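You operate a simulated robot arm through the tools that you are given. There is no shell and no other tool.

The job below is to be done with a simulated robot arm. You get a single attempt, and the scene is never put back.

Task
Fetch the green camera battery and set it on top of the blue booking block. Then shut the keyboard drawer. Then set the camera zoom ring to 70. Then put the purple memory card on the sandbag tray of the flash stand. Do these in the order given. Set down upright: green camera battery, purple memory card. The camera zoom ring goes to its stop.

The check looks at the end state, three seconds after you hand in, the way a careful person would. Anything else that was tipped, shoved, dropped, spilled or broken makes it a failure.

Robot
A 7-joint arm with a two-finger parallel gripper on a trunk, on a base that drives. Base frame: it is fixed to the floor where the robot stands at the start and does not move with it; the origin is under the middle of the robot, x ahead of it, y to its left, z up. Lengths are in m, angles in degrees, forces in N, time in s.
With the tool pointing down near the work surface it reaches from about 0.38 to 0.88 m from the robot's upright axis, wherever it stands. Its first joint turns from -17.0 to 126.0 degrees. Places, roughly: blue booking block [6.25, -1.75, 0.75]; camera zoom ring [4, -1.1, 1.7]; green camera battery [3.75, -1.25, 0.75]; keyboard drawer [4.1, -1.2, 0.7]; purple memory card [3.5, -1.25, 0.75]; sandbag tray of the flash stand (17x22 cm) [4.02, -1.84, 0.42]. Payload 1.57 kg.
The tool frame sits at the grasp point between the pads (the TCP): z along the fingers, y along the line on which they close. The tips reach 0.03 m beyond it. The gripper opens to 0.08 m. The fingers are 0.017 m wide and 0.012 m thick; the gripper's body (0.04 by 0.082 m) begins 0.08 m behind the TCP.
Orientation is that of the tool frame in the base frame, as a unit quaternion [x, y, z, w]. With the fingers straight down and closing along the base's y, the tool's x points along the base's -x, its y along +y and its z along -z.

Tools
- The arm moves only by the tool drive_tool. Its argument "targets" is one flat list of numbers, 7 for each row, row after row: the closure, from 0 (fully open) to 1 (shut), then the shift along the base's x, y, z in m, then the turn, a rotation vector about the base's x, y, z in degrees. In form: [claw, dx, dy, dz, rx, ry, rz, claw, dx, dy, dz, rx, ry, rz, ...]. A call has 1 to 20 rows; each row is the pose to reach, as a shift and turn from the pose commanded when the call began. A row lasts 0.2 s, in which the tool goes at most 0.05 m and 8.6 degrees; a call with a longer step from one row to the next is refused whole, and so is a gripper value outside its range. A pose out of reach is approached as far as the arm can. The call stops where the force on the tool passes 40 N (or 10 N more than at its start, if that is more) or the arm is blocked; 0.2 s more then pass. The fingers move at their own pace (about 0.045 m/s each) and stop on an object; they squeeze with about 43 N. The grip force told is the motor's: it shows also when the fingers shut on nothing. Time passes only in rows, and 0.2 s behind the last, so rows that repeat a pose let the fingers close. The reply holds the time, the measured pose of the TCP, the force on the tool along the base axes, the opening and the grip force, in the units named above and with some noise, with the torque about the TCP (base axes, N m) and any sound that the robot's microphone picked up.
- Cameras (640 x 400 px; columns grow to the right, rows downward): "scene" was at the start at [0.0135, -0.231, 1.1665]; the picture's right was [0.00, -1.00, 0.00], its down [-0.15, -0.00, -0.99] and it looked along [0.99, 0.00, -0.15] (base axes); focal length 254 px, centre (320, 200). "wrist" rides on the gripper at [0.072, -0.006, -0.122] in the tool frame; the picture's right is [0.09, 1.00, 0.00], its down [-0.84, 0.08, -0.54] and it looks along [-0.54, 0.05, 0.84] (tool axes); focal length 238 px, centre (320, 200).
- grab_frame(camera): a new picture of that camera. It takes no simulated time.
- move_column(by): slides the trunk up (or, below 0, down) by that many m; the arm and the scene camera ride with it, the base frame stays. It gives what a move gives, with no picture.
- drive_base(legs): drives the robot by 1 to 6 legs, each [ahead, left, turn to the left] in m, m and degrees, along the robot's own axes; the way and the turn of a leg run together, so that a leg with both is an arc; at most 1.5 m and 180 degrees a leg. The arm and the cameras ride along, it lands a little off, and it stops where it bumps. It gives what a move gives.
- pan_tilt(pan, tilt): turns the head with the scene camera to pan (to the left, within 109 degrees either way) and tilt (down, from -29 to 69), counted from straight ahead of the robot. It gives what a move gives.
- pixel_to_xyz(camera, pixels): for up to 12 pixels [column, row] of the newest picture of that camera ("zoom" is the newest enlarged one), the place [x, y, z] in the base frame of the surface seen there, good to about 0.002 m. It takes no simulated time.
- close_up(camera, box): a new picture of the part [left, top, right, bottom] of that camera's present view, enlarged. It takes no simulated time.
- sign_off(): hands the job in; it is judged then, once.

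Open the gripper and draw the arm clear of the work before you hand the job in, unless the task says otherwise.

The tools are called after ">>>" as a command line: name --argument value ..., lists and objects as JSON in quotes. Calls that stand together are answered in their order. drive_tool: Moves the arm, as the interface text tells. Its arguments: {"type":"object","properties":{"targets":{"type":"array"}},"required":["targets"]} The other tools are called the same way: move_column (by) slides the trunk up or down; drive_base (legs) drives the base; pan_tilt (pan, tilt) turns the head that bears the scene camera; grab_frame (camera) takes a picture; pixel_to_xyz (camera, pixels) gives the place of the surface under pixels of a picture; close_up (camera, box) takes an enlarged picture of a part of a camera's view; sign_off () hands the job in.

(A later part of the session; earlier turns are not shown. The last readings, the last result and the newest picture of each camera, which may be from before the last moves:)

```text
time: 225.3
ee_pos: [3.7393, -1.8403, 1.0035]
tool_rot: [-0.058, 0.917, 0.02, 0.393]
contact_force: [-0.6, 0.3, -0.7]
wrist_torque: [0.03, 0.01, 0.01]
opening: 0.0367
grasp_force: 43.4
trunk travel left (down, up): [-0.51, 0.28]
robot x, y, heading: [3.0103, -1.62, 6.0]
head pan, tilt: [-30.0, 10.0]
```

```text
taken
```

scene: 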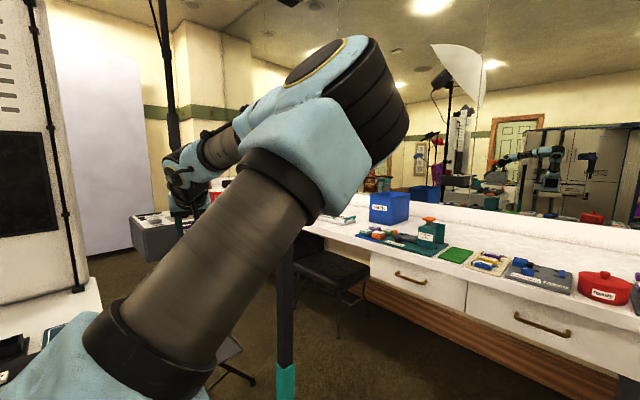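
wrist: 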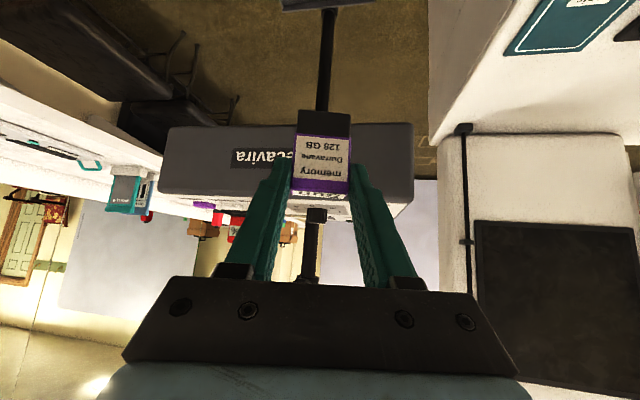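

The forearm is right beside/above the post's T-box — too risky. I immediately reverse that tool move.

>>> drive_tool --targets '[1, 0.001, 0.0411, 0, 0, 0, 0, 1, 0.002, 0.0823, 0, 0, 0, 0, 1, 0.003, 0.1234, 0, 0, 0, 0, 1, 0.004, 0.1646, 0, 0, 0, 0, 1, 0.005, 0.2057, 0, 0, 0, 0, 1, 0.006, 0.2468, 0, 0, 0, 0, 1, 0.007, 0.288, 0, 0, 0, 0, 1, 0.008, 0.3291, 0, 0, 0, 0, 1, 0.0093, 0.3703, 0, 0, 0, 0]'

>>> grab_frame --camera "scene"

>>> pan_tilt --pan -12 --tilt 30

>>> grab_frame --camera "scene"

>>> pixel_to_xyz --camera "scene" --pixels '[[335, 65], [372, 65], [412, 55], [372, 50], [365, 120], [345, 360], [340, 395], [290, 225]]'

```text
time: 227.3
ee_pos: [3.7489, -1.4804, 0.9825]
tool_rot: [-0.053, 0.922, 0.028, 0.382]
contact_force: [0.2, -0.6, -1.4]
wrist_torque: [0.04, -0.01, -0.02]
opening: 0.0368
grasp_force: 43.4
trunk travel left (down, up): [-0.51, 0.28]
robot x, y, heading: [3.0084, -1.6174, 6.0]
head pan, tilt: [-30.0, 10.0]
```

```text
taken
```

scene: 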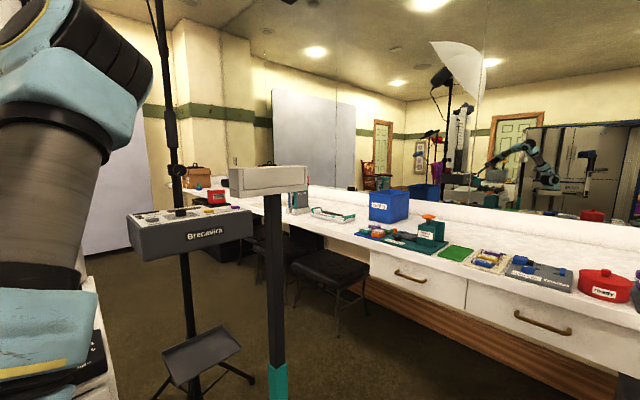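

```text
time: 228.1
ee_pos: [3.7496, -1.4806, 0.9836]
tool_rot: [-0.053, 0.922, 0.027, 0.382]
contact_force: [0.3, -0.2, 0.4]
wrist_torque: [0.03, -0.02, 0.01]
opening: 0.0366
grasp_force: 42.6
trunk travel left (down, up): [-0.51, 0.28]
robot x, y, heading: [3.0094, -1.6207, 6.2]
head pan, tilt: [-12.0, 30.0]
```

```text
taken
```

scene: 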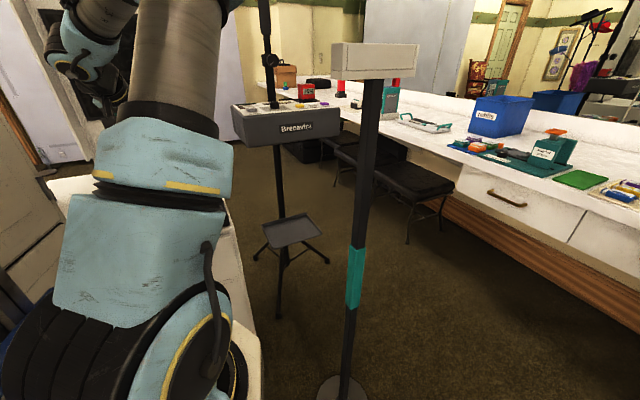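

```text
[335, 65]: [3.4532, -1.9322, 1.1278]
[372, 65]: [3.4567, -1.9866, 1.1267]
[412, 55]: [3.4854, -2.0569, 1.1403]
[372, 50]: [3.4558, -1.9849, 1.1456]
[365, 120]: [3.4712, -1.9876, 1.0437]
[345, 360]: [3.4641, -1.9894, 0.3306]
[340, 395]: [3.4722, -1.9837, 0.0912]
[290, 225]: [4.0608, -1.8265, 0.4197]
```

The post is unmoved. The arm's first joint can't point right, so I'll rotate the base further (total −25° from the room axis) so the tray lies straight ahead of the arm. First a small back-off, then a 9.6° right turn.

>>> drive_base --legs '[[-0.025, -0.02, 0], [0, 0, -9.4]]'

>>> pan_tilt --pan -10 --tilt 45

>>> grab_frame --camera "scene"

>>> grab_frame --camera "wrist"

```text
time: 229.6
ee_pos: [3.7396, -1.6276, 0.9821]
tool_rot: [0.023, 0.924, -0.004, 0.382]
contact_force: [0.6, 0.4, -0.7]
wrist_torque: [0.01, -0.02, -0.03]
opening: 0.0366
grasp_force: 43.1
trunk travel left (down, up): [-0.51, 0.28]
robot x, y, heading: [2.9894, -1.6412, -3.2]
head pan, tilt: [-12.0, 30.0]
```

```text
time: 230.4
ee_pos: [3.7402, -1.6269, 0.9828]
tool_rot: [0.022, 0.923, -0.003, 0.383]
contact_force: [0.0, 0.3, 0.1]
wrist_torque: [-0.03, 0.0, 0.01]
opening: 0.0366
grasp_force: 43.1
trunk travel left (down, up): [-0.51, 0.28]
robot x, y, heading: [2.9871, -1.6441, -3.1]
head pan, tilt: [-10.0, 45.0]
```

```text
taken
```

scene: 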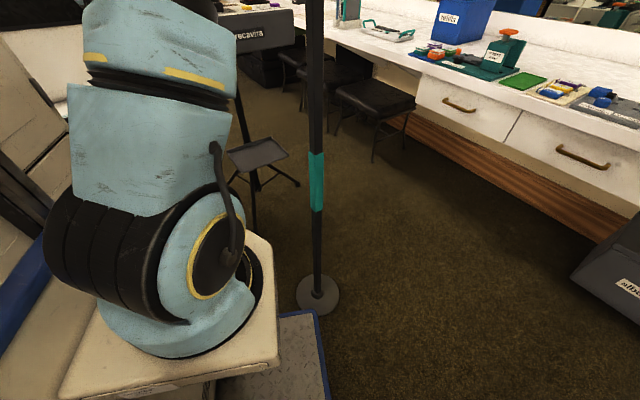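

```text
taken
```

wrist: 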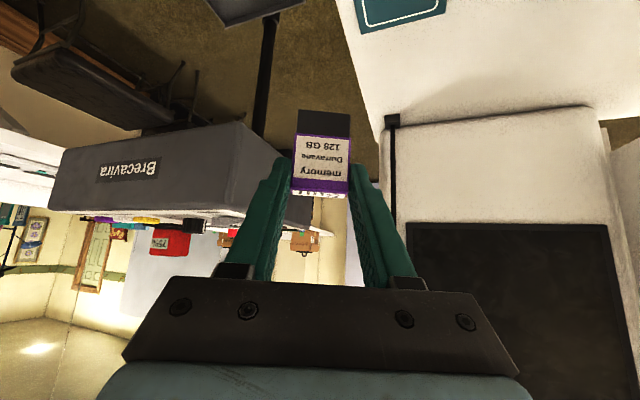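

Tray, box and post are in view; the arm is straight. I move the tool 0.2 m right (robot frame) in front of the overhead box and check the elbow again.

>>> drive_tool --targets '[1, -0.001, -0.033, 0, 0, 0, 0, 1, -0.001, -0.067, 0, 0, 0, 0, 1, -0.001, -0.1, 0, 0, 0, 0, 1, -0.001, -0.133, 0, 0, 0, 0, 1, -0.001, -0.167, 0, 0, 0, 0, 1, -0.001, -0.2, 0, 0, 0, 0, 1, -0.001, -0.2, 0, 0, 0, 0]'

>>> grab_frame --camera "scene"

>>> pan_tilt --pan 0 --tilt 15

>>> grab_frame --camera "scene"

>>> grab_frame --camera "wrist"

```text
time: 232.0
ee_pos: [3.738, -1.8252, 0.9814]
tool_rot: [0.023, 0.924, -0.003, 0.382]
contact_force: [-0.8, -0.4, -0.7]
wrist_torque: [-0.01, 0.0, -0.03]
opening: 0.0367
grasp_force: 43.0
trunk travel left (down, up): [-0.51, 0.28]
robot x, y, heading: [2.9874, -1.6424, -3.3]
head pan, tilt: [-10.0, 45.0]
```

```text
taken
```

scene: 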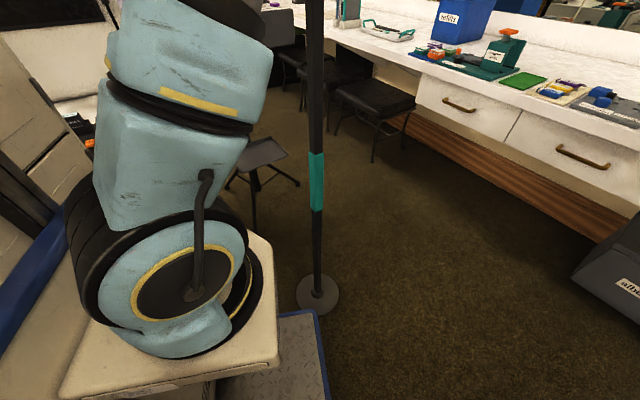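

```text
time: 232.9
ee_pos: [3.7381, -1.8245, 0.982]
tool_rot: [0.024, 0.924, -0.005, 0.382]
contact_force: [-0.3, -0.3, -0.5]
wrist_torque: [0.0, -0.01, 0.0]
opening: 0.0364
grasp_force: 43.0
trunk travel left (down, up): [-0.51, 0.28]
robot x, y, heading: [2.9892, -1.6461, -3.3]
head pan, tilt: [0.0, 15.0]
```

```text
taken
```

scene: 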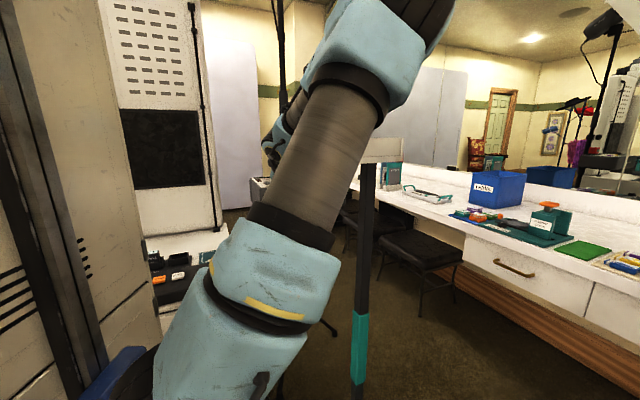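

```text
taken
```

wrist: 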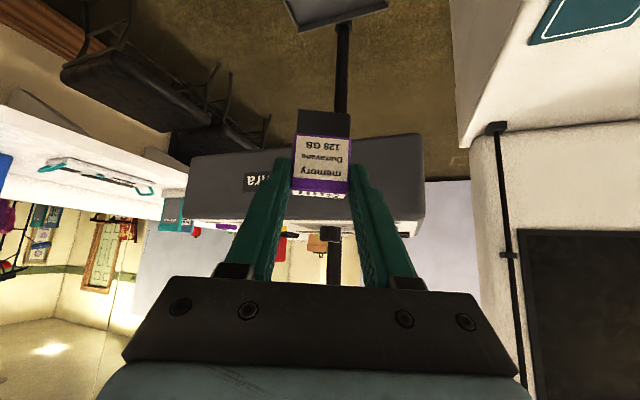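

The pose was reached, but the upper arm leans right. I measure its links relative to the T-box at (383,150).

>>> pixel_to_xyz --camera "scene" --pixels '[[430, 15], [400, 60], [360, 60], [330, 130], [385, 95], [290, 120], [275, 145], [383, 150], [400, 150], [320, 60], [365, 145], [440, 5]]'

>>> pan_tilt --pan -20 --tilt -10

>>> grab_frame --camera "scene"

```text
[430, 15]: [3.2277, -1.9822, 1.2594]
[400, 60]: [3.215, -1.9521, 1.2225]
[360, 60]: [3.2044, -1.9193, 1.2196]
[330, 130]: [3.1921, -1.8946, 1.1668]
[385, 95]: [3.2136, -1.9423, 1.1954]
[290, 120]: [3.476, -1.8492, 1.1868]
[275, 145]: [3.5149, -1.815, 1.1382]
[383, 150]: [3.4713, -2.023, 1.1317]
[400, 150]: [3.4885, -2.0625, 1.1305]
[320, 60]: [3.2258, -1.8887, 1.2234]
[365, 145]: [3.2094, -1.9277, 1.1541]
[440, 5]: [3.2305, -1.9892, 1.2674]
```

```text
time: 233.8
ee_pos: [3.7382, -1.827, 0.9828]
tool_rot: [0.023, 0.924, -0.004, 0.382]
contact_force: [-0.2, 0.1, -0.4]
wrist_torque: [0.03, 0.02, -0.01]
opening: 0.0367
grasp_force: 43.7
trunk travel left (down, up): [-0.51, 0.28]
robot x, y, heading: [2.9832, -1.6459, -3.4]
head pan, tilt: [-20.0, -10.0]
```

```text
taken
```

scene: 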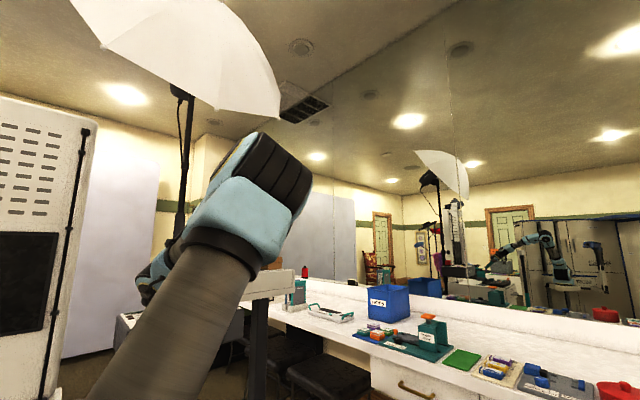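

Clearance to the T-box is only ~8 cm with a leaning elbow, and going lower would bring it closer. I undo this tool move, and will rotate the base further so the tray lies slightly left of the arm's forward axis.

>>> drive_tool --targets '[1, 0, 0.033, 0, 0, 0, 0, 1, 0, 0.067, 0, 0, 0, 0, 1, 0, 0.1, 0, 0, 0, 0, 1, 0, 0.133, 0, 0, 0, 0, 1, 0, 0.167, 0, 0, 0, 0, 1, 0.001, 0.2, 0, 0, 0, 0, 1, 0.001, 0.2, 0, 0, 0, 0]'

>>> drive_base --legs '[[-0.03, -0.03, 0], [0, 0, -8.2]]'

>>> pan_tilt --pan 0 --tilt 40

>>> grab_frame --camera "scene"

>>> grab_frame --camera "wrist"

```text
time: 235.4
ee_pos: [3.738, -1.6267, 0.9823]
tool_rot: [0.024, 0.924, -0.005, 0.383]
contact_force: [0.8, -0.5, -1.7]
wrist_torque: [0.02, 0.01, -0.03]
opening: 0.0367
grasp_force: 43.2
trunk travel left (down, up): [-0.51, 0.28]
robot x, y, heading: [2.9863, -1.6442, -2.9]
head pan, tilt: [-20.0, -10.0]
```

```text
time: 236.9
ee_pos: [3.7006, -1.7625, 0.983]
tool_rot: [0.09, 0.919, -0.032, 0.382]
contact_force: [0.7, -0.5, -0.5]
wrist_torque: [0.02, 0.03, 0.01]
opening: 0.0368
grasp_force: 42.5
trunk travel left (down, up): [-0.51, 0.28]
robot x, y, heading: [2.9578, -1.6712, -11.5]
head pan, tilt: [-20.0, -10.0]
```

```text
time: 238.1
ee_pos: [3.7005, -1.7637, 0.9834]
tool_rot: [0.09, 0.919, -0.032, 0.382]
contact_force: [0.2, -0.4, -1.3]
wrist_torque: [-0.03, 0.0, -0.01]
opening: 0.0369
grasp_force: 42.7
trunk travel left (down, up): [-0.51, 0.28]
robot x, y, heading: [2.9558, -1.6754, -11.5]
head pan, tilt: [0.0, 40.0]
```

```text
taken
```

scene: 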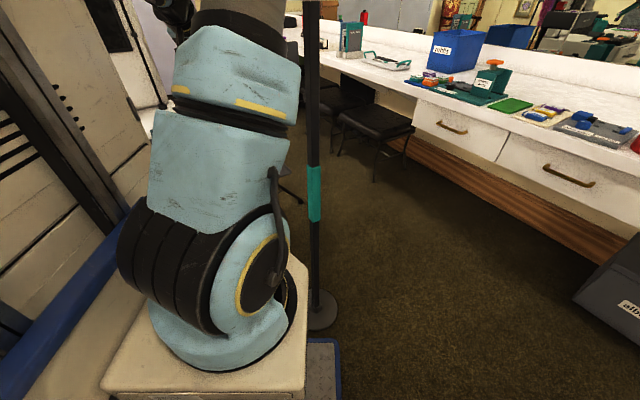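

```text
taken
```

wrist: 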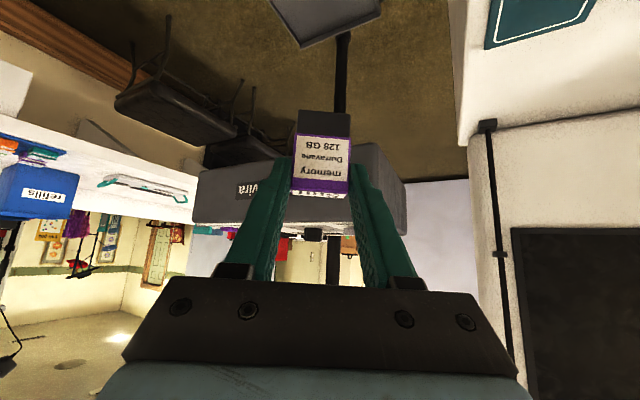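

Robot at (u 2.134, v −2.644), tray visible ahead in the wrist view. Clearance to the disc in front is ~10 cm; I advance 0.04 m for reach.

>>> drive_base --legs '[[0.04, 0, 0]]'

>>> drive_tool --targets '[1, 0.0, -0.02, 0, 0, 0, 0, 1, 0.0, -0.045, 0, 0, 0, 0, 1, 0.0, -0.07, 0, 0, 0, 0, 1, 0.0, -0.07, 0, 0, 0, 0]'

>>> grab_frame --camera "wrist"

>>> pan_tilt --pan 5 --tilt 10

>>> grab_frame --camera "scene"

```text
time: 239.0
ee_pos: [3.74, -1.7713, 0.9819]
tool_rot: [0.091, 0.919, -0.032, 0.381]
contact_force: [0.2, 0.7, -0.6]
wrist_torque: [0.01, -0.01, 0.0]
opening: 0.0367
grasp_force: 42.9
trunk travel left (down, up): [-0.51, 0.28]
robot x, y, heading: [2.995, -1.6817, -11.4]
head pan, tilt: [0.0, 40.0]
```

```text
time: 240.0
ee_pos: [3.7398, -1.8426, 0.9815]
tool_rot: [0.09, 0.919, -0.031, 0.381]
contact_force: [-0.5, 0.4, -0.9]
wrist_torque: [-0.01, 0.01, -0.01]
opening: 0.0369
grasp_force: 43.3
trunk travel left (down, up): [-0.51, 0.28]
robot x, y, heading: [2.996, -1.6789, -11.6]
head pan, tilt: [0.0, 40.0]
```

```text
taken
```

wrist: 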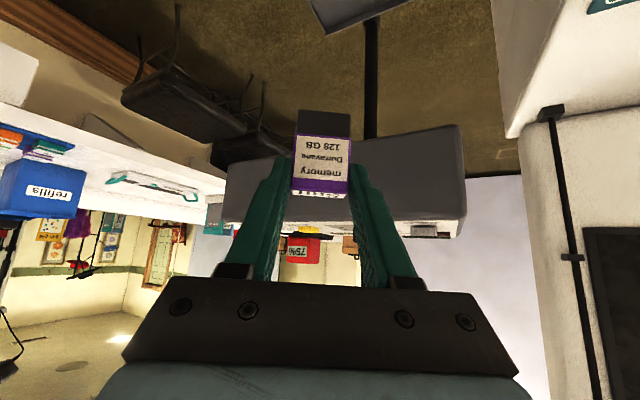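

```text
time: 240.9
ee_pos: [3.7405, -1.8427, 0.9824]
tool_rot: [0.091, 0.919, -0.033, 0.381]
contact_force: [-0.2, 0.7, 0.3]
wrist_torque: [0.03, 0.05, 0.04]
opening: 0.0366
grasp_force: 43.5
trunk travel left (down, up): [-0.51, 0.28]
robot x, y, heading: [2.9967, -1.6791, -11.7]
head pan, tilt: [5.0, 10.0]
```

```text
taken
```

scene: 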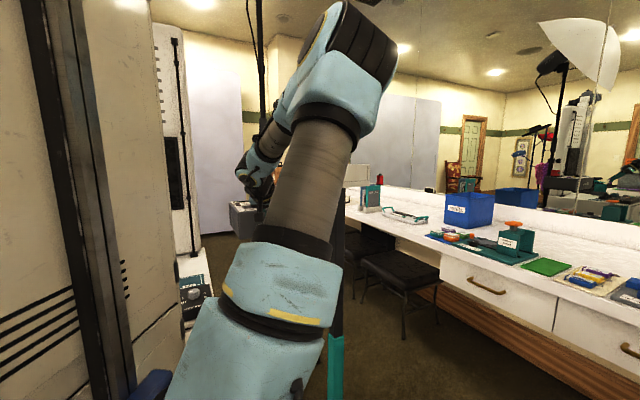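

I measure elbow/forearm points against the T-box (355,175) again.

>>> pixel_to_xyz --camera "scene" --pixels '[[385, 50], [360, 90], [330, 160], [290, 110], [265, 160], [250, 170], [355, 175], [345, 168], [365, 185], [305, 80], [340, 20], [338, 230]]'

```text
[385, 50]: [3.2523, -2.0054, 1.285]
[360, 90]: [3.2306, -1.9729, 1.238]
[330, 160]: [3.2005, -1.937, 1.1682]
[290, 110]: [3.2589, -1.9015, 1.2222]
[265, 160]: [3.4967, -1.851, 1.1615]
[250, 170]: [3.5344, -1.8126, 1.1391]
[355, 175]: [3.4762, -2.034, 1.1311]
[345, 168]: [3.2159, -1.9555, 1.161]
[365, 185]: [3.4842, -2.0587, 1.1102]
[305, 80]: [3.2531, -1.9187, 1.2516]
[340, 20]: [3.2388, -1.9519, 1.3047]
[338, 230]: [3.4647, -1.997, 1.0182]
```

If I descend here the leaning elbow could meet the post, so I'll instead approach from the other side (robot to the right of the post, elbow leaning away from it). First I back straight off 0.25 m and raise everything above the T-box height (1.16 m).

>>> drive_base --legs '[[-0.25, 0, 0]]'

>>> move_column --by 0.28

>>> drive_tool --targets '[1, 0, 0, 0.04, 0, 0, 0, 1, 0, 0, 0.08, 0, 0, 0, 1, 0, 0, 0.12, 0, 0, 0]'

>>> grab_frame --camera "scene"

>>> grab_frame --camera "wrist"

```text
time: 242.8
ee_pos: [3.493, -1.7931, 0.9821]
tool_rot: [0.091, 0.92, -0.032, 0.381]
contact_force: [-0.3, 0.2, -0.8]
wrist_torque: [-0.02, -0.02, -0.03]
opening: 0.0367
grasp_force: 43.2
trunk travel left (down, up): [-0.51, 0.28]
robot x, y, heading: [2.7499, -1.6284, -11.6]
head pan, tilt: [5.0, 10.0]
```

```text
time: 245.6
ee_pos: [3.4942, -1.7914, 1.2625]
tool_rot: [0.091, 0.92, -0.032, 0.381]
contact_force: [-0.4, 0.2, -1.1]
wrist_torque: [0.0, 0.02, -0.01]
opening: 0.0365
grasp_force: 43.4
trunk travel left (down, up): [-0.79, 0.0]
robot x, y, heading: [2.7487, -1.6337, -11.6]
head pan, tilt: [5.0, 10.0]
```

```text
time: 246.4
ee_pos: [3.4946, -1.7916, 1.3809]
tool_rot: [0.091, 0.92, -0.033, 0.38]
contact_force: [-0.2, -0.3, -0.4]
wrist_torque: [0.02, -0.02, -0.03]
opening: 0.0367
grasp_force: 43.4
trunk travel left (down, up): [-0.79, 0.0]
robot x, y, heading: [2.7468, -1.6344, -11.3]
head pan, tilt: [5.0, 10.0]
```

```text
taken
```

scene: 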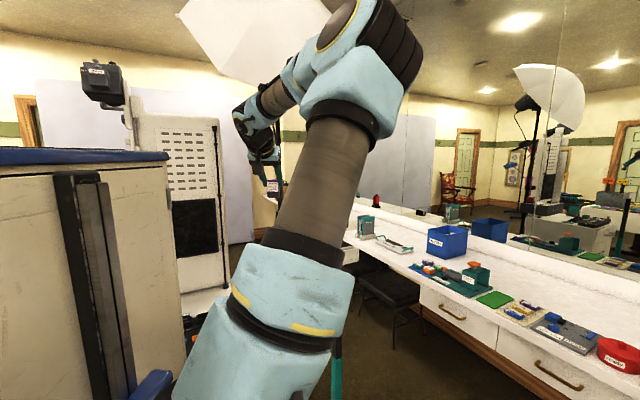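

```text
taken
```

wrist: 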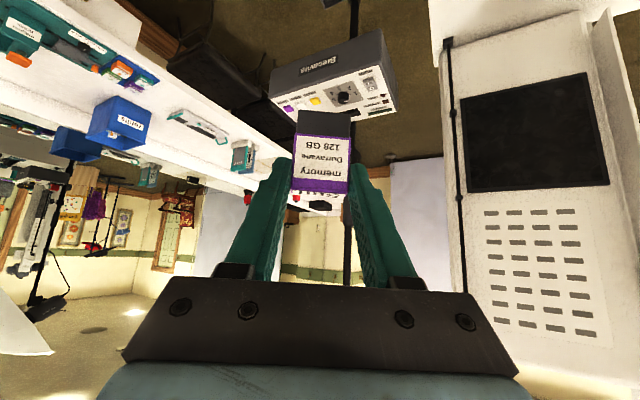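

Everything is now above 1.3 m. I turn left 33° to face +u, then strafe right past the post (arm passes above it).

>>> drive_base --legs '[[0, 0, 33]]'

>>> drive_base --legs '[[-0.1, -0.4, 0], [0, -0.41, 0]]'

>>> pan_tilt --pan 0 --tilt 35

>>> grab_frame --camera "scene"

>>> grab_frame --camera "wrist"

```text
time: 248.4
ee_pos: [3.4631, -1.3599, 1.3816]
tool_rot: [-0.175, 0.907, 0.078, 0.374]
contact_force: [0.9, 0.5, 0.2]
wrist_torque: [0.03, 0.0, -0.01]
opening: 0.0368
grasp_force: 42.9
trunk travel left (down, up): [-0.79, 0.0]
robot x, y, heading: [2.7509, -1.631, 21.2]
head pan, tilt: [5.0, 10.0]
```

```text
time: 253.1
ee_pos: [3.6697, -2.1488, 1.3813]
tool_rot: [-0.177, 0.907, 0.078, 0.375]
contact_force: [-0.3, 0.0, -0.9]
wrist_torque: [-0.01, -0.02, -0.02]
opening: 0.0366
grasp_force: 42.8
trunk travel left (down, up): [-0.79, 0.0]
robot x, y, heading: [2.9559, -2.4209, 21.2]
head pan, tilt: [5.0, 10.0]
```

```text
time: 254.0
ee_pos: [3.6683, -2.1481, 1.3818]
tool_rot: [-0.176, 0.907, 0.078, 0.374]
contact_force: [-0.1, 0.4, -1.3]
wrist_torque: [0.0, 0.01, 0.01]
opening: 0.0369
grasp_force: 43.3
trunk travel left (down, up): [-0.79, 0.0]
robot x, y, heading: [2.9566, -2.4201, 21.7]
head pan, tilt: [0.0, 35.0]
```

```text
taken
```

scene: 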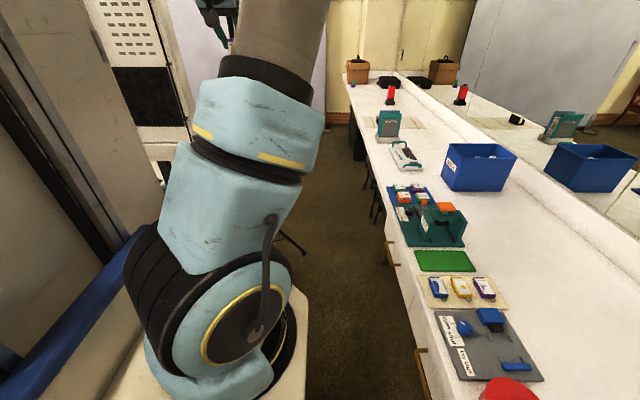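

```text
taken
```

wrist: 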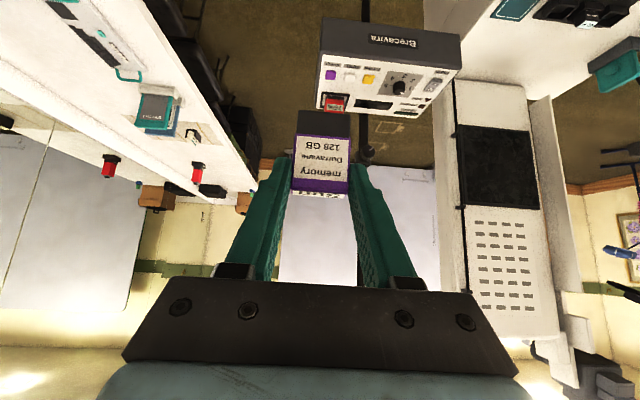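

I'm at (u 1.858, v −3.339), clear of the post. I turn left 12° and move forward 0.12 m, then check the gap to the post's disc.

>>> drive_base --legs '[[0, 0, 12], [0.12, -0.04, 0]]'

>>> pan_tilt --pan 25 --tilt 55

>>> grab_frame --camera "scene"

>>> pan_tilt --pan 0 --tilt 40

>>> grab_frame --camera "scene"

>>> grab_frame --camera "wrist"

```text
time: 256.0
ee_pos: [3.7187, -1.9725, 1.3817]
tool_rot: [-0.271, 0.883, 0.118, 0.364]
contact_force: [-0.4, 0.1, -0.3]
wrist_torque: [-0.01, -0.01, -0.01]
opening: 0.0367
grasp_force: 42.7
trunk travel left (down, up): [-0.79, 0.0]
robot x, y, heading: [3.0778, -2.3854, 33.9]
head pan, tilt: [0.0, 35.0]
```

```text
time: 256.9
ee_pos: [3.7189, -1.9721, 1.3808]
tool_rot: [-0.269, 0.884, 0.116, 0.364]
contact_force: [0.3, 0.4, -0.7]
wrist_torque: [0.02, 0.0, 0.02]
opening: 0.0369
grasp_force: 43.3
trunk travel left (down, up): [-0.79, 0.0]
robot x, y, heading: [3.0758, -2.3882, 33.7]
head pan, tilt: [25.0, 55.0]
```

```text
taken
```

scene: 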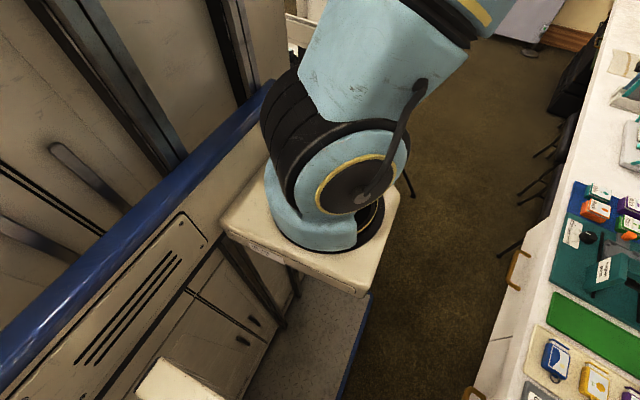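

```text
time: 257.8
ee_pos: [3.7187, -1.9715, 1.3824]
tool_rot: [-0.27, 0.884, 0.117, 0.364]
contact_force: [-0.3, -0.9, 0.3]
wrist_torque: [-0.02, -0.04, -0.01]
opening: 0.0366
grasp_force: 42.8
trunk travel left (down, up): [-0.79, 0.0]
robot x, y, heading: [3.0776, -2.3886, 33.5]
head pan, tilt: [0.0, 40.0]
```

```text
taken
```

scene: 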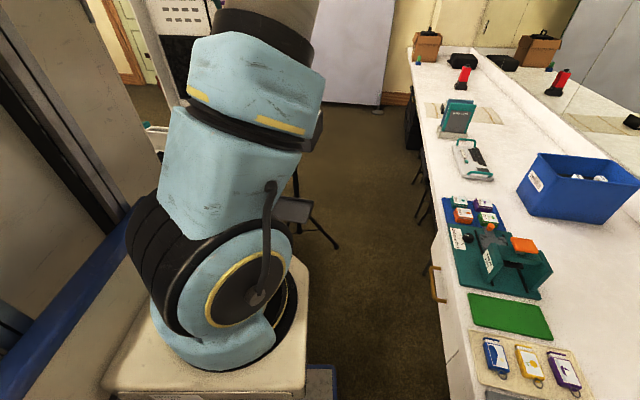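

```text
taken
```

wrist: 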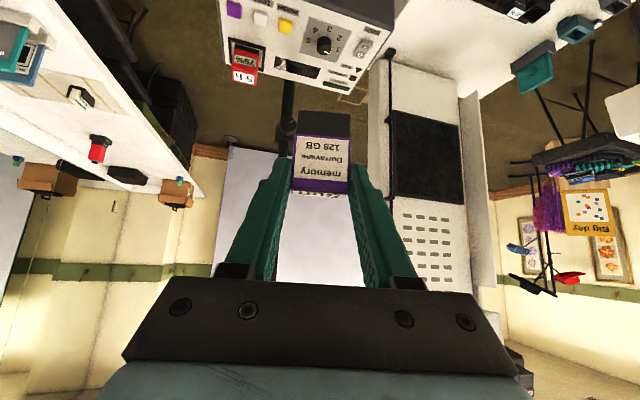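

By odometry the disc edge is ~8.5 cm ahead of my front edge; I advance 0.045 m, then lower the trunk 0.3 m and check the arm's clearance.

>>> drive_base --legs '[[0.045, 0, 0]]'

>>> move_column --by -0.3

>>> pan_tilt --pan 15 --tilt 10

>>> grab_frame --camera "scene"

>>> grab_frame --camera "wrist"

```text
time: 258.7
ee_pos: [3.7557, -1.9471, 1.3813]
tool_rot: [-0.269, 0.884, 0.116, 0.364]
contact_force: [-0.1, -0.4, -0.4]
wrist_torque: [0.04, 0.01, 0.02]
opening: 0.0367
grasp_force: 43.0
trunk travel left (down, up): [-0.79, 0.0]
robot x, y, heading: [3.114, -2.3587, 33.6]
head pan, tilt: [0.0, 40.0]
```

```text
time: 261.7
ee_pos: [3.7566, -1.947, 1.0808]
tool_rot: [-0.269, 0.884, 0.117, 0.365]
contact_force: [-0.4, -0.7, -0.6]
wrist_torque: [-0.02, 0.02, 0.03]
opening: 0.0368
grasp_force: 43.1
trunk travel left (down, up): [-0.49, 0.3]
robot x, y, heading: [3.1171, -2.3616, 33.7]
head pan, tilt: [0.0, 40.0]
```

```text
time: 262.6
ee_pos: [3.757, -1.9466, 1.0819]
tool_rot: [-0.271, 0.883, 0.118, 0.365]
contact_force: [-0.3, 0.1, -0.3]
wrist_torque: [0.02, 0.01, 0.01]
opening: 0.037
grasp_force: 42.5
trunk travel left (down, up): [-0.49, 0.3]
robot x, y, heading: [3.1126, -2.3649, 33.8]
head pan, tilt: [15.0, 10.0]
```

```text
taken
```

scene: 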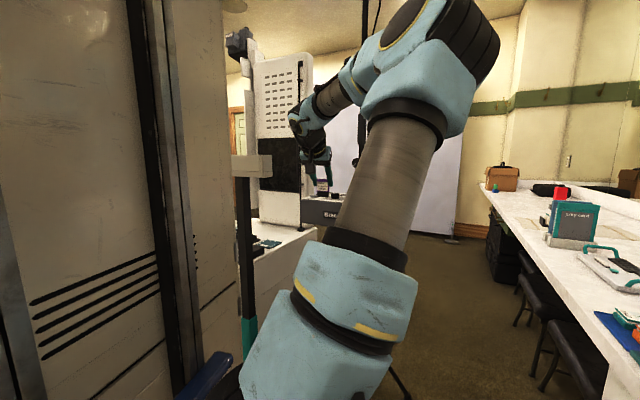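

```text
taken
```

wrist: 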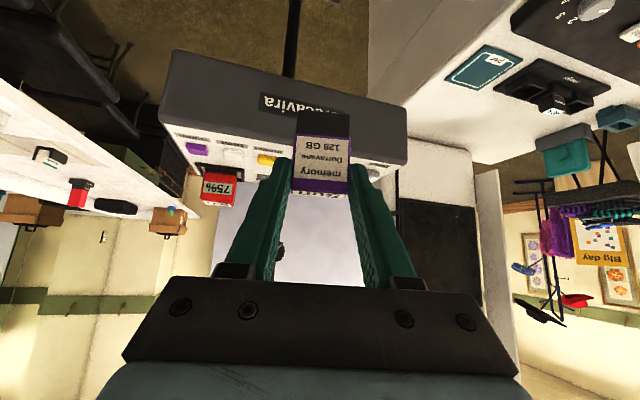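

The post is on the left (245,165), and the arm leans away from it. I confirm distances.

>>> pixel_to_xyz --camera "scene" --pixels '[[250, 165], [270, 162], [235, 165], [245, 220], [248, 320], [310, 120], [330, 95], [370, 60], [345, 180], [300, 290], [480, 60], [440, 90]]'

```text
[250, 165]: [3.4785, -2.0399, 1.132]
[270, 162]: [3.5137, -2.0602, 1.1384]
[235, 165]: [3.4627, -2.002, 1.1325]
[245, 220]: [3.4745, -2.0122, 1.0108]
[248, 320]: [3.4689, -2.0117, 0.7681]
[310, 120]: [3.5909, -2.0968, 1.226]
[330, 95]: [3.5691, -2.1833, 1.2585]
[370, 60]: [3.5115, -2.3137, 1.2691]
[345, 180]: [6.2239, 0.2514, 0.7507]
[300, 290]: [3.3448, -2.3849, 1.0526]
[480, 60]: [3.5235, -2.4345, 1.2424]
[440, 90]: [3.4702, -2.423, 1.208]
```

Good clearance (≥8–12 cm). I lower the trunk another 0.2 m in front of the overhead box, then the arm.

>>> move_column --by -0.2

>>> drive_tool --targets '[1, 0, 0, -0.04, 0, 0, 0, 1, 0, 0, -0.08, 0, 0, 0, 1, 0, 0, -0.12, 0, 0, 0, 1, 0, 0, -0.16, 0, 0, 0, 1, 0, 0, -0.16, 0, 0, 0]'

>>> grab_frame --camera "scene"

>>> grab_frame --camera "wrist"

```text
time: 264.8
ee_pos: [3.7577, -1.9473, 0.881]
tool_rot: [-0.27, 0.883, 0.117, 0.365]
contact_force: [0.6, -1.2, -0.4]
wrist_torque: [-0.01, -0.01, 0.0]
opening: 0.0364
grasp_force: 42.7
trunk travel left (down, up): [-0.29, 0.5]
robot x, y, heading: [3.1122, -2.3631, 33.7]
head pan, tilt: [15.0, 10.0]
```

```text
time: 266.0
ee_pos: [3.7573, -1.9473, 0.7197]
tool_rot: [-0.269, 0.884, 0.116, 0.365]
contact_force: [-0.1, 0.6, -0.2]
wrist_torque: [0.0, 0.03, 0.03]
opening: 0.0365
grasp_force: 42.5
trunk travel left (down, up): [-0.29, 0.5]
robot x, y, heading: [3.116, -2.3619, 33.6]
head pan, tilt: [15.0, 10.0]
```

```text
taken
```

scene: 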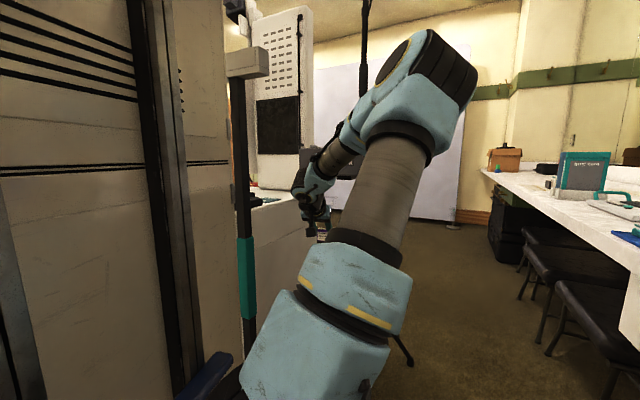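

```text
taken
```

wrist: 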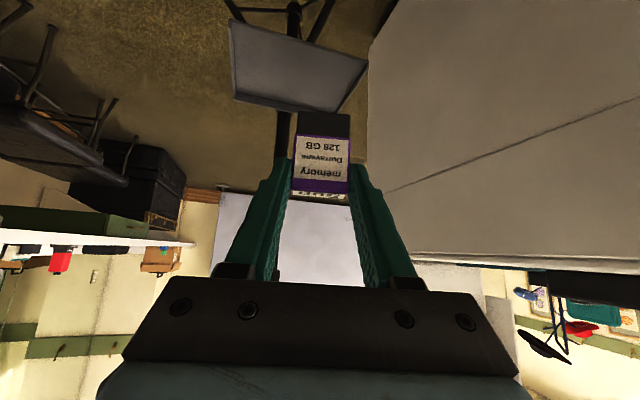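

The tray is visible ahead at wrist (300,65). I measure its floor and edges from here.

>>> pixel_to_xyz --camera "wrist" --pixels '[[300, 65], [240, 35], [350, 65], [325, 98], [245, 90], [285, 60], [290, 95], [300, 80], [236, 60], [362, 66], [294, 15], [280, 130]]'

>>> close_up --camera "wrist" --box '[210, 0, 400, 130]'

```text
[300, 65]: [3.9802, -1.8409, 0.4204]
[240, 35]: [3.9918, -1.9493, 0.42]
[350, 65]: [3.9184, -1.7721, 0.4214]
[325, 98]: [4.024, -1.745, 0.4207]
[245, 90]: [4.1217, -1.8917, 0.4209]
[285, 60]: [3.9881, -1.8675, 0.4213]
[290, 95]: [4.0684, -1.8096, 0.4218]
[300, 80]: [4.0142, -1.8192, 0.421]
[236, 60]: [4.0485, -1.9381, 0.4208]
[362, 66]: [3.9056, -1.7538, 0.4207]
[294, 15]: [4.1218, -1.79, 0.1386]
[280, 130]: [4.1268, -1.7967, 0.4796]
```

```text
3.08 times, centred on (305, 65) of wrist
```

zoom: 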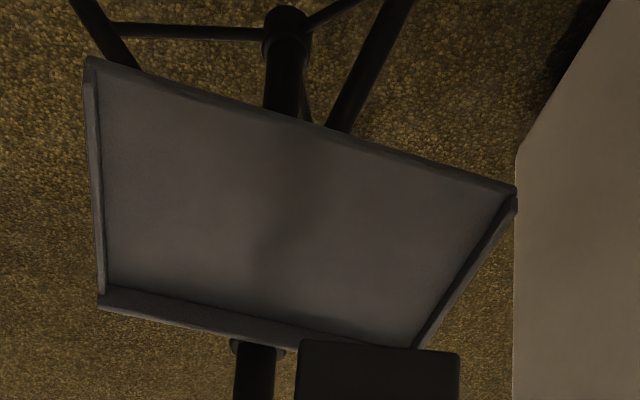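

Tray floor z=0.4208. Target: card at (u 3.03, v −3.185), so TCP (3.979,−1.853). I lower to z≈0.53 first, in front of the tray.

>>> drive_tool --targets '[1, 0, 0, -0.04, 0, 0, 0, 1, 0, 0, -0.08, 0, 0, 0, 1, 0, 0, -0.12, 0, 0, 0, 1, 0, 0, -0.16, 0, 0, 0, 1, 0, 0, -0.188, 0, 0, 0, 1, 0, 0, -0.188, 0, 0, 0]'

>>> grab_frame --camera "scene"

>>> grab_frame --camera "wrist"

```text
time: 267.4
ee_pos: [3.7571, -1.947, 0.5334]
tool_rot: [-0.269, 0.884, 0.117, 0.364]
contact_force: [-0.2, 0.5, 0.5]
wrist_torque: [0.01, -0.01, -0.01]
opening: 0.0367
grasp_force: 43.2
trunk travel left (down, up): [-0.29, 0.5]
robot x, y, heading: [3.1163, -2.3647, 33.6]
head pan, tilt: [15.0, 10.0]
```

```text
taken
```

scene: 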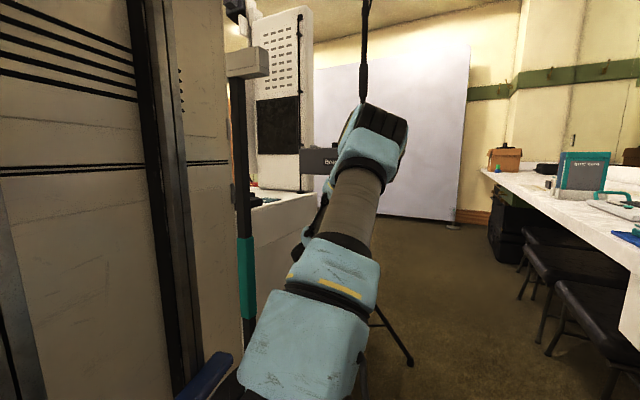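

```text
taken
```

wrist: 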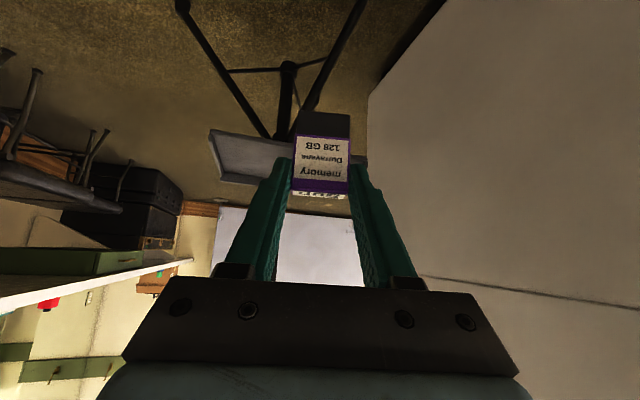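

The elbow is now lower and forward; I check its distance to the overhead box before moving in.

>>> pixel_to_xyz --camera "scene" --pixels '[[385, 115], [360, 140], [400, 140], [370, 165], [350, 210], [320, 155], [340, 165], [335, 260]]'

```text
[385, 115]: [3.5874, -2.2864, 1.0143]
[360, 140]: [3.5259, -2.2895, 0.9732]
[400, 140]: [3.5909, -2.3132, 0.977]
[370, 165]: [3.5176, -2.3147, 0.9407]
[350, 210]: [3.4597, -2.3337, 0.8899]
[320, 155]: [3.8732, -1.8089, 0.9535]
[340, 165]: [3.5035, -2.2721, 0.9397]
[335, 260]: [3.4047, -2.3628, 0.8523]
```

Elbow at (u 2.49, v −3.45), clear of post and box. I move forward toward the tray in two stages.

>>> drive_tool --targets '[1, 0.037, 0.0157, 0, 0, 0, 0, 1, 0.074, 0.0313, 0, 0, 0, 0, 1, 0.111, 0.047, 0, 0, 0, 0, 1, 0.148, 0.0626, 0, 0, 0, 0, 1, 0.148, 0.0626, 0, 0, 0, 0]'

>>> grab_frame --camera "wrist"

>>> grab_frame --camera "scene"

```text
time: 268.6
ee_pos: [3.904, -1.8835, 0.5333]
tool_rot: [-0.27, 0.883, 0.116, 0.365]
contact_force: [-0.6, 0.3, -0.1]
wrist_torque: [0.0, 0.0, 0.01]
opening: 0.0368
grasp_force: 43.3
trunk travel left (down, up): [-0.29, 0.5]
robot x, y, heading: [3.114, -2.36, 33.8]
head pan, tilt: [15.0, 10.0]
```

```text
taken
```

wrist: 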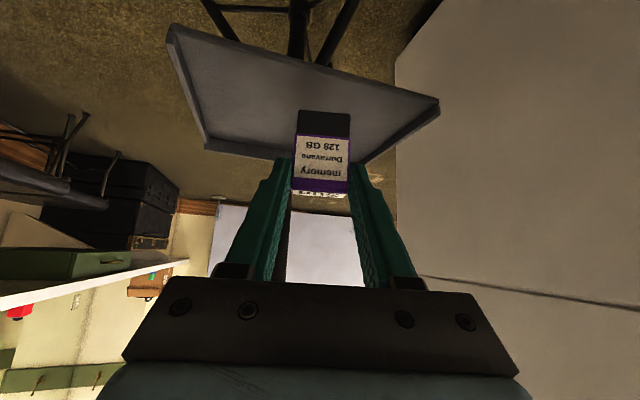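

```text
taken
```

scene: 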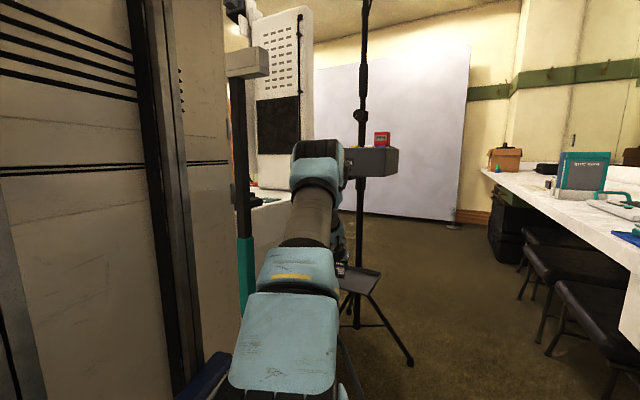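

The elbow shifted. I check its position relative to the post and the box.

>>> pixel_to_xyz --camera "scene" --pixels '[[318, 150], [300, 165], [340, 165], [318, 175], [300, 190], [310, 215], [355, 165], [345, 175], [345, 230], [243, 170], [260, 62], [295, 150]]'

>>> close_up --camera "scene" --box '[220, 100, 420, 300]'

```text
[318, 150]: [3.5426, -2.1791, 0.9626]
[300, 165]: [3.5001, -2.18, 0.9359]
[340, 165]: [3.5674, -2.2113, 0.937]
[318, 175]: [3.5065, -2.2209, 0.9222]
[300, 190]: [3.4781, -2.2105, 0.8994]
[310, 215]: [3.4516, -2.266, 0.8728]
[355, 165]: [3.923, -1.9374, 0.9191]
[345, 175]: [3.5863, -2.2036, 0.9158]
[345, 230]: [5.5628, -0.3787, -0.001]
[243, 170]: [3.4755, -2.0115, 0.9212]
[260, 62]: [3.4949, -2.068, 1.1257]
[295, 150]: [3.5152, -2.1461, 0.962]
```

```text
2.00 times, centred on (320, 200) of scene
```

zoom: 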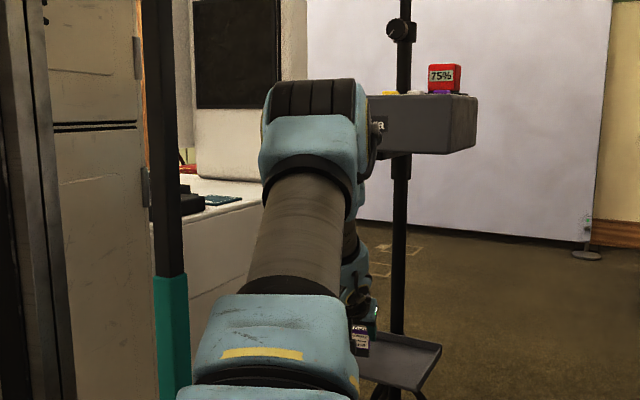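

Elbow's left surface is 14 cm from the post and 15 cm below the T-box level — fine, and the arm is now nearly upright. I do the remaining forward move.

>>> drive_tool --targets '[1, 0.025, 0.0104, 0, 0, 0, 0, 1, 0.05, 0.0209, 0, 0, 0, 0, 1, 0.0741, 0.0313, 0, 0, 0, 0, 1, 0.0741, 0.0313, 0, 0, 0, 0]'

>>> grab_frame --camera "wrist"

>>> close_up --camera "scene" --box '[220, 100, 420, 300]'

>>> pixel_to_xyz --camera "wrist" --pixels '[[320, 175], [305, 180], [340, 182], [318, 150], [325, 118], [318, 192], [280, 100], [360, 120], [240, 120], [420, 130], [322, 105], [200, 60]]'

```text
time: 269.6
ee_pos: [3.9796, -1.8524, 0.5338]
tool_rot: [-0.269, 0.884, 0.116, 0.365]
contact_force: [0.0, 0.6, -0.5]
wrist_torque: [-0.03, 0.01, -0.03]
opening: 0.0369
grasp_force: 42.9
trunk travel left (down, up): [-0.29, 0.5]
robot x, y, heading: [3.1131, -2.3628, 33.5]
head pan, tilt: [15.0, 10.0]
```

```text
taken
```

wrist: 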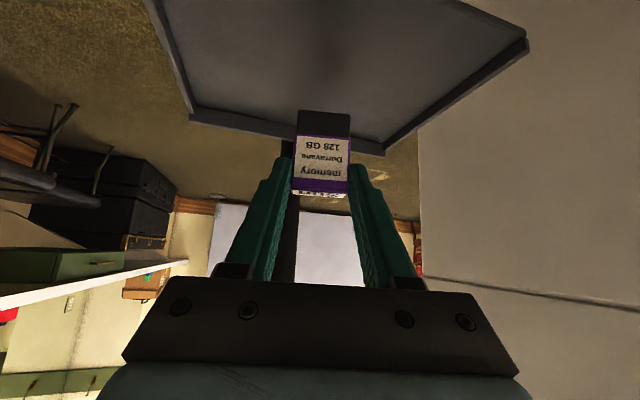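

```text
2.00 times, centred on (320, 200) of scene
```

zoom: 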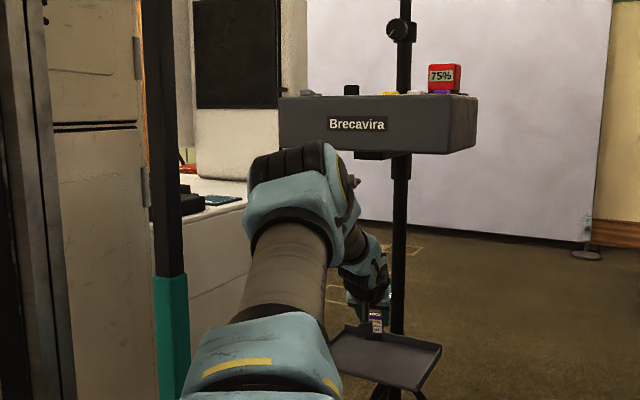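

```text
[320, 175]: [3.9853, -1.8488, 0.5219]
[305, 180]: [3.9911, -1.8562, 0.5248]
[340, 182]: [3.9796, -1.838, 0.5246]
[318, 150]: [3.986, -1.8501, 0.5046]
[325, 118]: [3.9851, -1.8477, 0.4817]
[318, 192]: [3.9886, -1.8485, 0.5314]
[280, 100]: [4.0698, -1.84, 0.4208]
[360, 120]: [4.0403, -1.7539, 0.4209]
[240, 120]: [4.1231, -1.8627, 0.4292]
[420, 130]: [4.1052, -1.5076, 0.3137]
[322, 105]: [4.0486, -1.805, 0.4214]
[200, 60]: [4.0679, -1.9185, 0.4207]
```

Card is above the tray, still vertical. I verify the elbow's position versus cabinet corner and post once more, then lower.

>>> pixel_to_xyz --camera "zoom" --pixels '[[255, 180], [300, 155], [345, 180], [260, 210], [250, 270], [160, 200], [215, 230], [360, 250], [290, 200]]'

>>> drive_tool --targets '[1, 0, 0, -0.015, 0, 0, 0, 1, 0, 0, -0.03, 0, 0, 0, 1, 0, 0, -0.042, 0, 0, 0, 1, 0, 0, -0.05, 0, 0, 0, 1, 0, 0, -0.052, 0, 0, 0]'

>>> grab_frame --camera "wrist"

```text
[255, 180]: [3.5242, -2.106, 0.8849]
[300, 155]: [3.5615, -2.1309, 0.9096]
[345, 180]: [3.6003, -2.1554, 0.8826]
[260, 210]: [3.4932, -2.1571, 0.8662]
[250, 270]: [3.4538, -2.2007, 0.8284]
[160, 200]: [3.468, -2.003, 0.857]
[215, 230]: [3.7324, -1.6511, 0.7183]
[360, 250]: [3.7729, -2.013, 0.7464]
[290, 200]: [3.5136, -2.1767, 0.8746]
```

```text
time: 270.8
ee_pos: [3.9777, -1.8538, 0.4813]
tool_rot: [-0.269, 0.884, 0.116, 0.364]
contact_force: [1.1, 0.0, -0.8]
wrist_torque: [-0.05, 0.01, -0.02]
opening: 0.0366
grasp_force: 42.7
trunk travel left (down, up): [-0.29, 0.5]
robot x, y, heading: [3.1154, -2.3668, 33.8]
head pan, tilt: [15.0, 10.0]
```

```text
taken
```

wrist: 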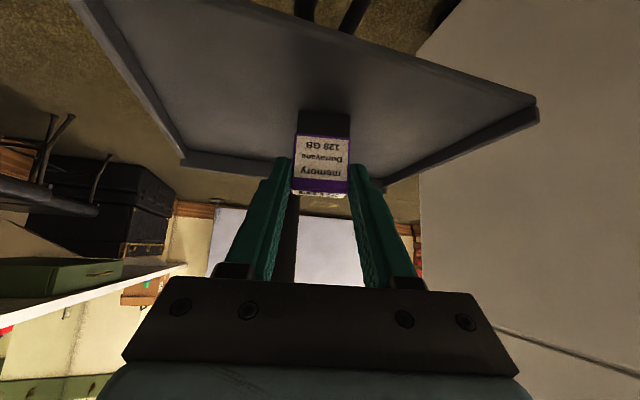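

~3 mm above the tray. I lower in 1 mm steps to feel contact.

>>> drive_tool --targets '[1, 0, 0, -0.001, 0, 0, 0, 1, 0, 0, -0.002, 0, 0, 0, 1, 0, 0, -0.003, 0, 0, 0]'

>>> close_up --camera "wrist" --box '[260, 80, 390, 210]'

```text
time: 271.6
ee_pos: [3.9776, -1.853, 0.478]
tool_rot: [-0.27, 0.883, 0.117, 0.365]
contact_force: [-0.5, 0.2, 0.0]
wrist_torque: [0.02, 0.0, 0.0]
opening: 0.0367
grasp_force: 43.1
trunk travel left (down, up): [-0.29, 0.5]
robot x, y, heading: [3.1193, -2.3632, 33.8]
head pan, tilt: [15.0, 10.0]
```

```text
3.08 times, centred on (325, 145) of wrist
```

zoom: 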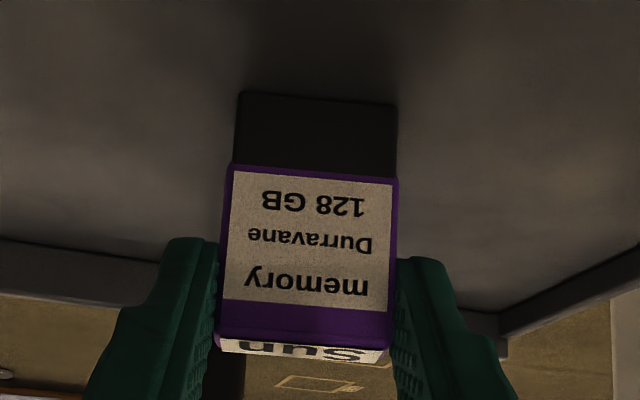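

No contact yet. I check the card's lower edge height against the tray.

>>> pixel_to_xyz --camera "zoom" --pixels '[[318, 105], [318, 120], [318, 88], [250, 110], [385, 115], [318, 150], [318, 200], [300, 345]]'

>>> drive_tool --targets '[1, 0, 0, -0.001, 0, 0, 0, 1, 0, 0, -0.002, 0, 0, 0]'

```text
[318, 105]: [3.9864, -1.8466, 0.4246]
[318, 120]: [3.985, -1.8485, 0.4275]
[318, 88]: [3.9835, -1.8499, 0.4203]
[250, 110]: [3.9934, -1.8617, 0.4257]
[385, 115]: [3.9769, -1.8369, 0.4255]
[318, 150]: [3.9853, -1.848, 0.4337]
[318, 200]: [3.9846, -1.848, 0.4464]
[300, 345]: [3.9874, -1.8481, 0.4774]
```

```text
time: 272.2
ee_pos: [3.9792, -1.8526, 0.4787]
tool_rot: [-0.269, 0.883, 0.117, 0.366]
contact_force: [-1.2, -0.6, 6.6]
wrist_torque: [-0.14, -0.09, -0.03]
opening: 0.0365
grasp_force: 42.8
trunk travel left (down, up): [-0.29, 0.5]
robot x, y, heading: [3.1193, -2.3577, 33.9]
head pan, tilt: [15.0, 10.0]
```

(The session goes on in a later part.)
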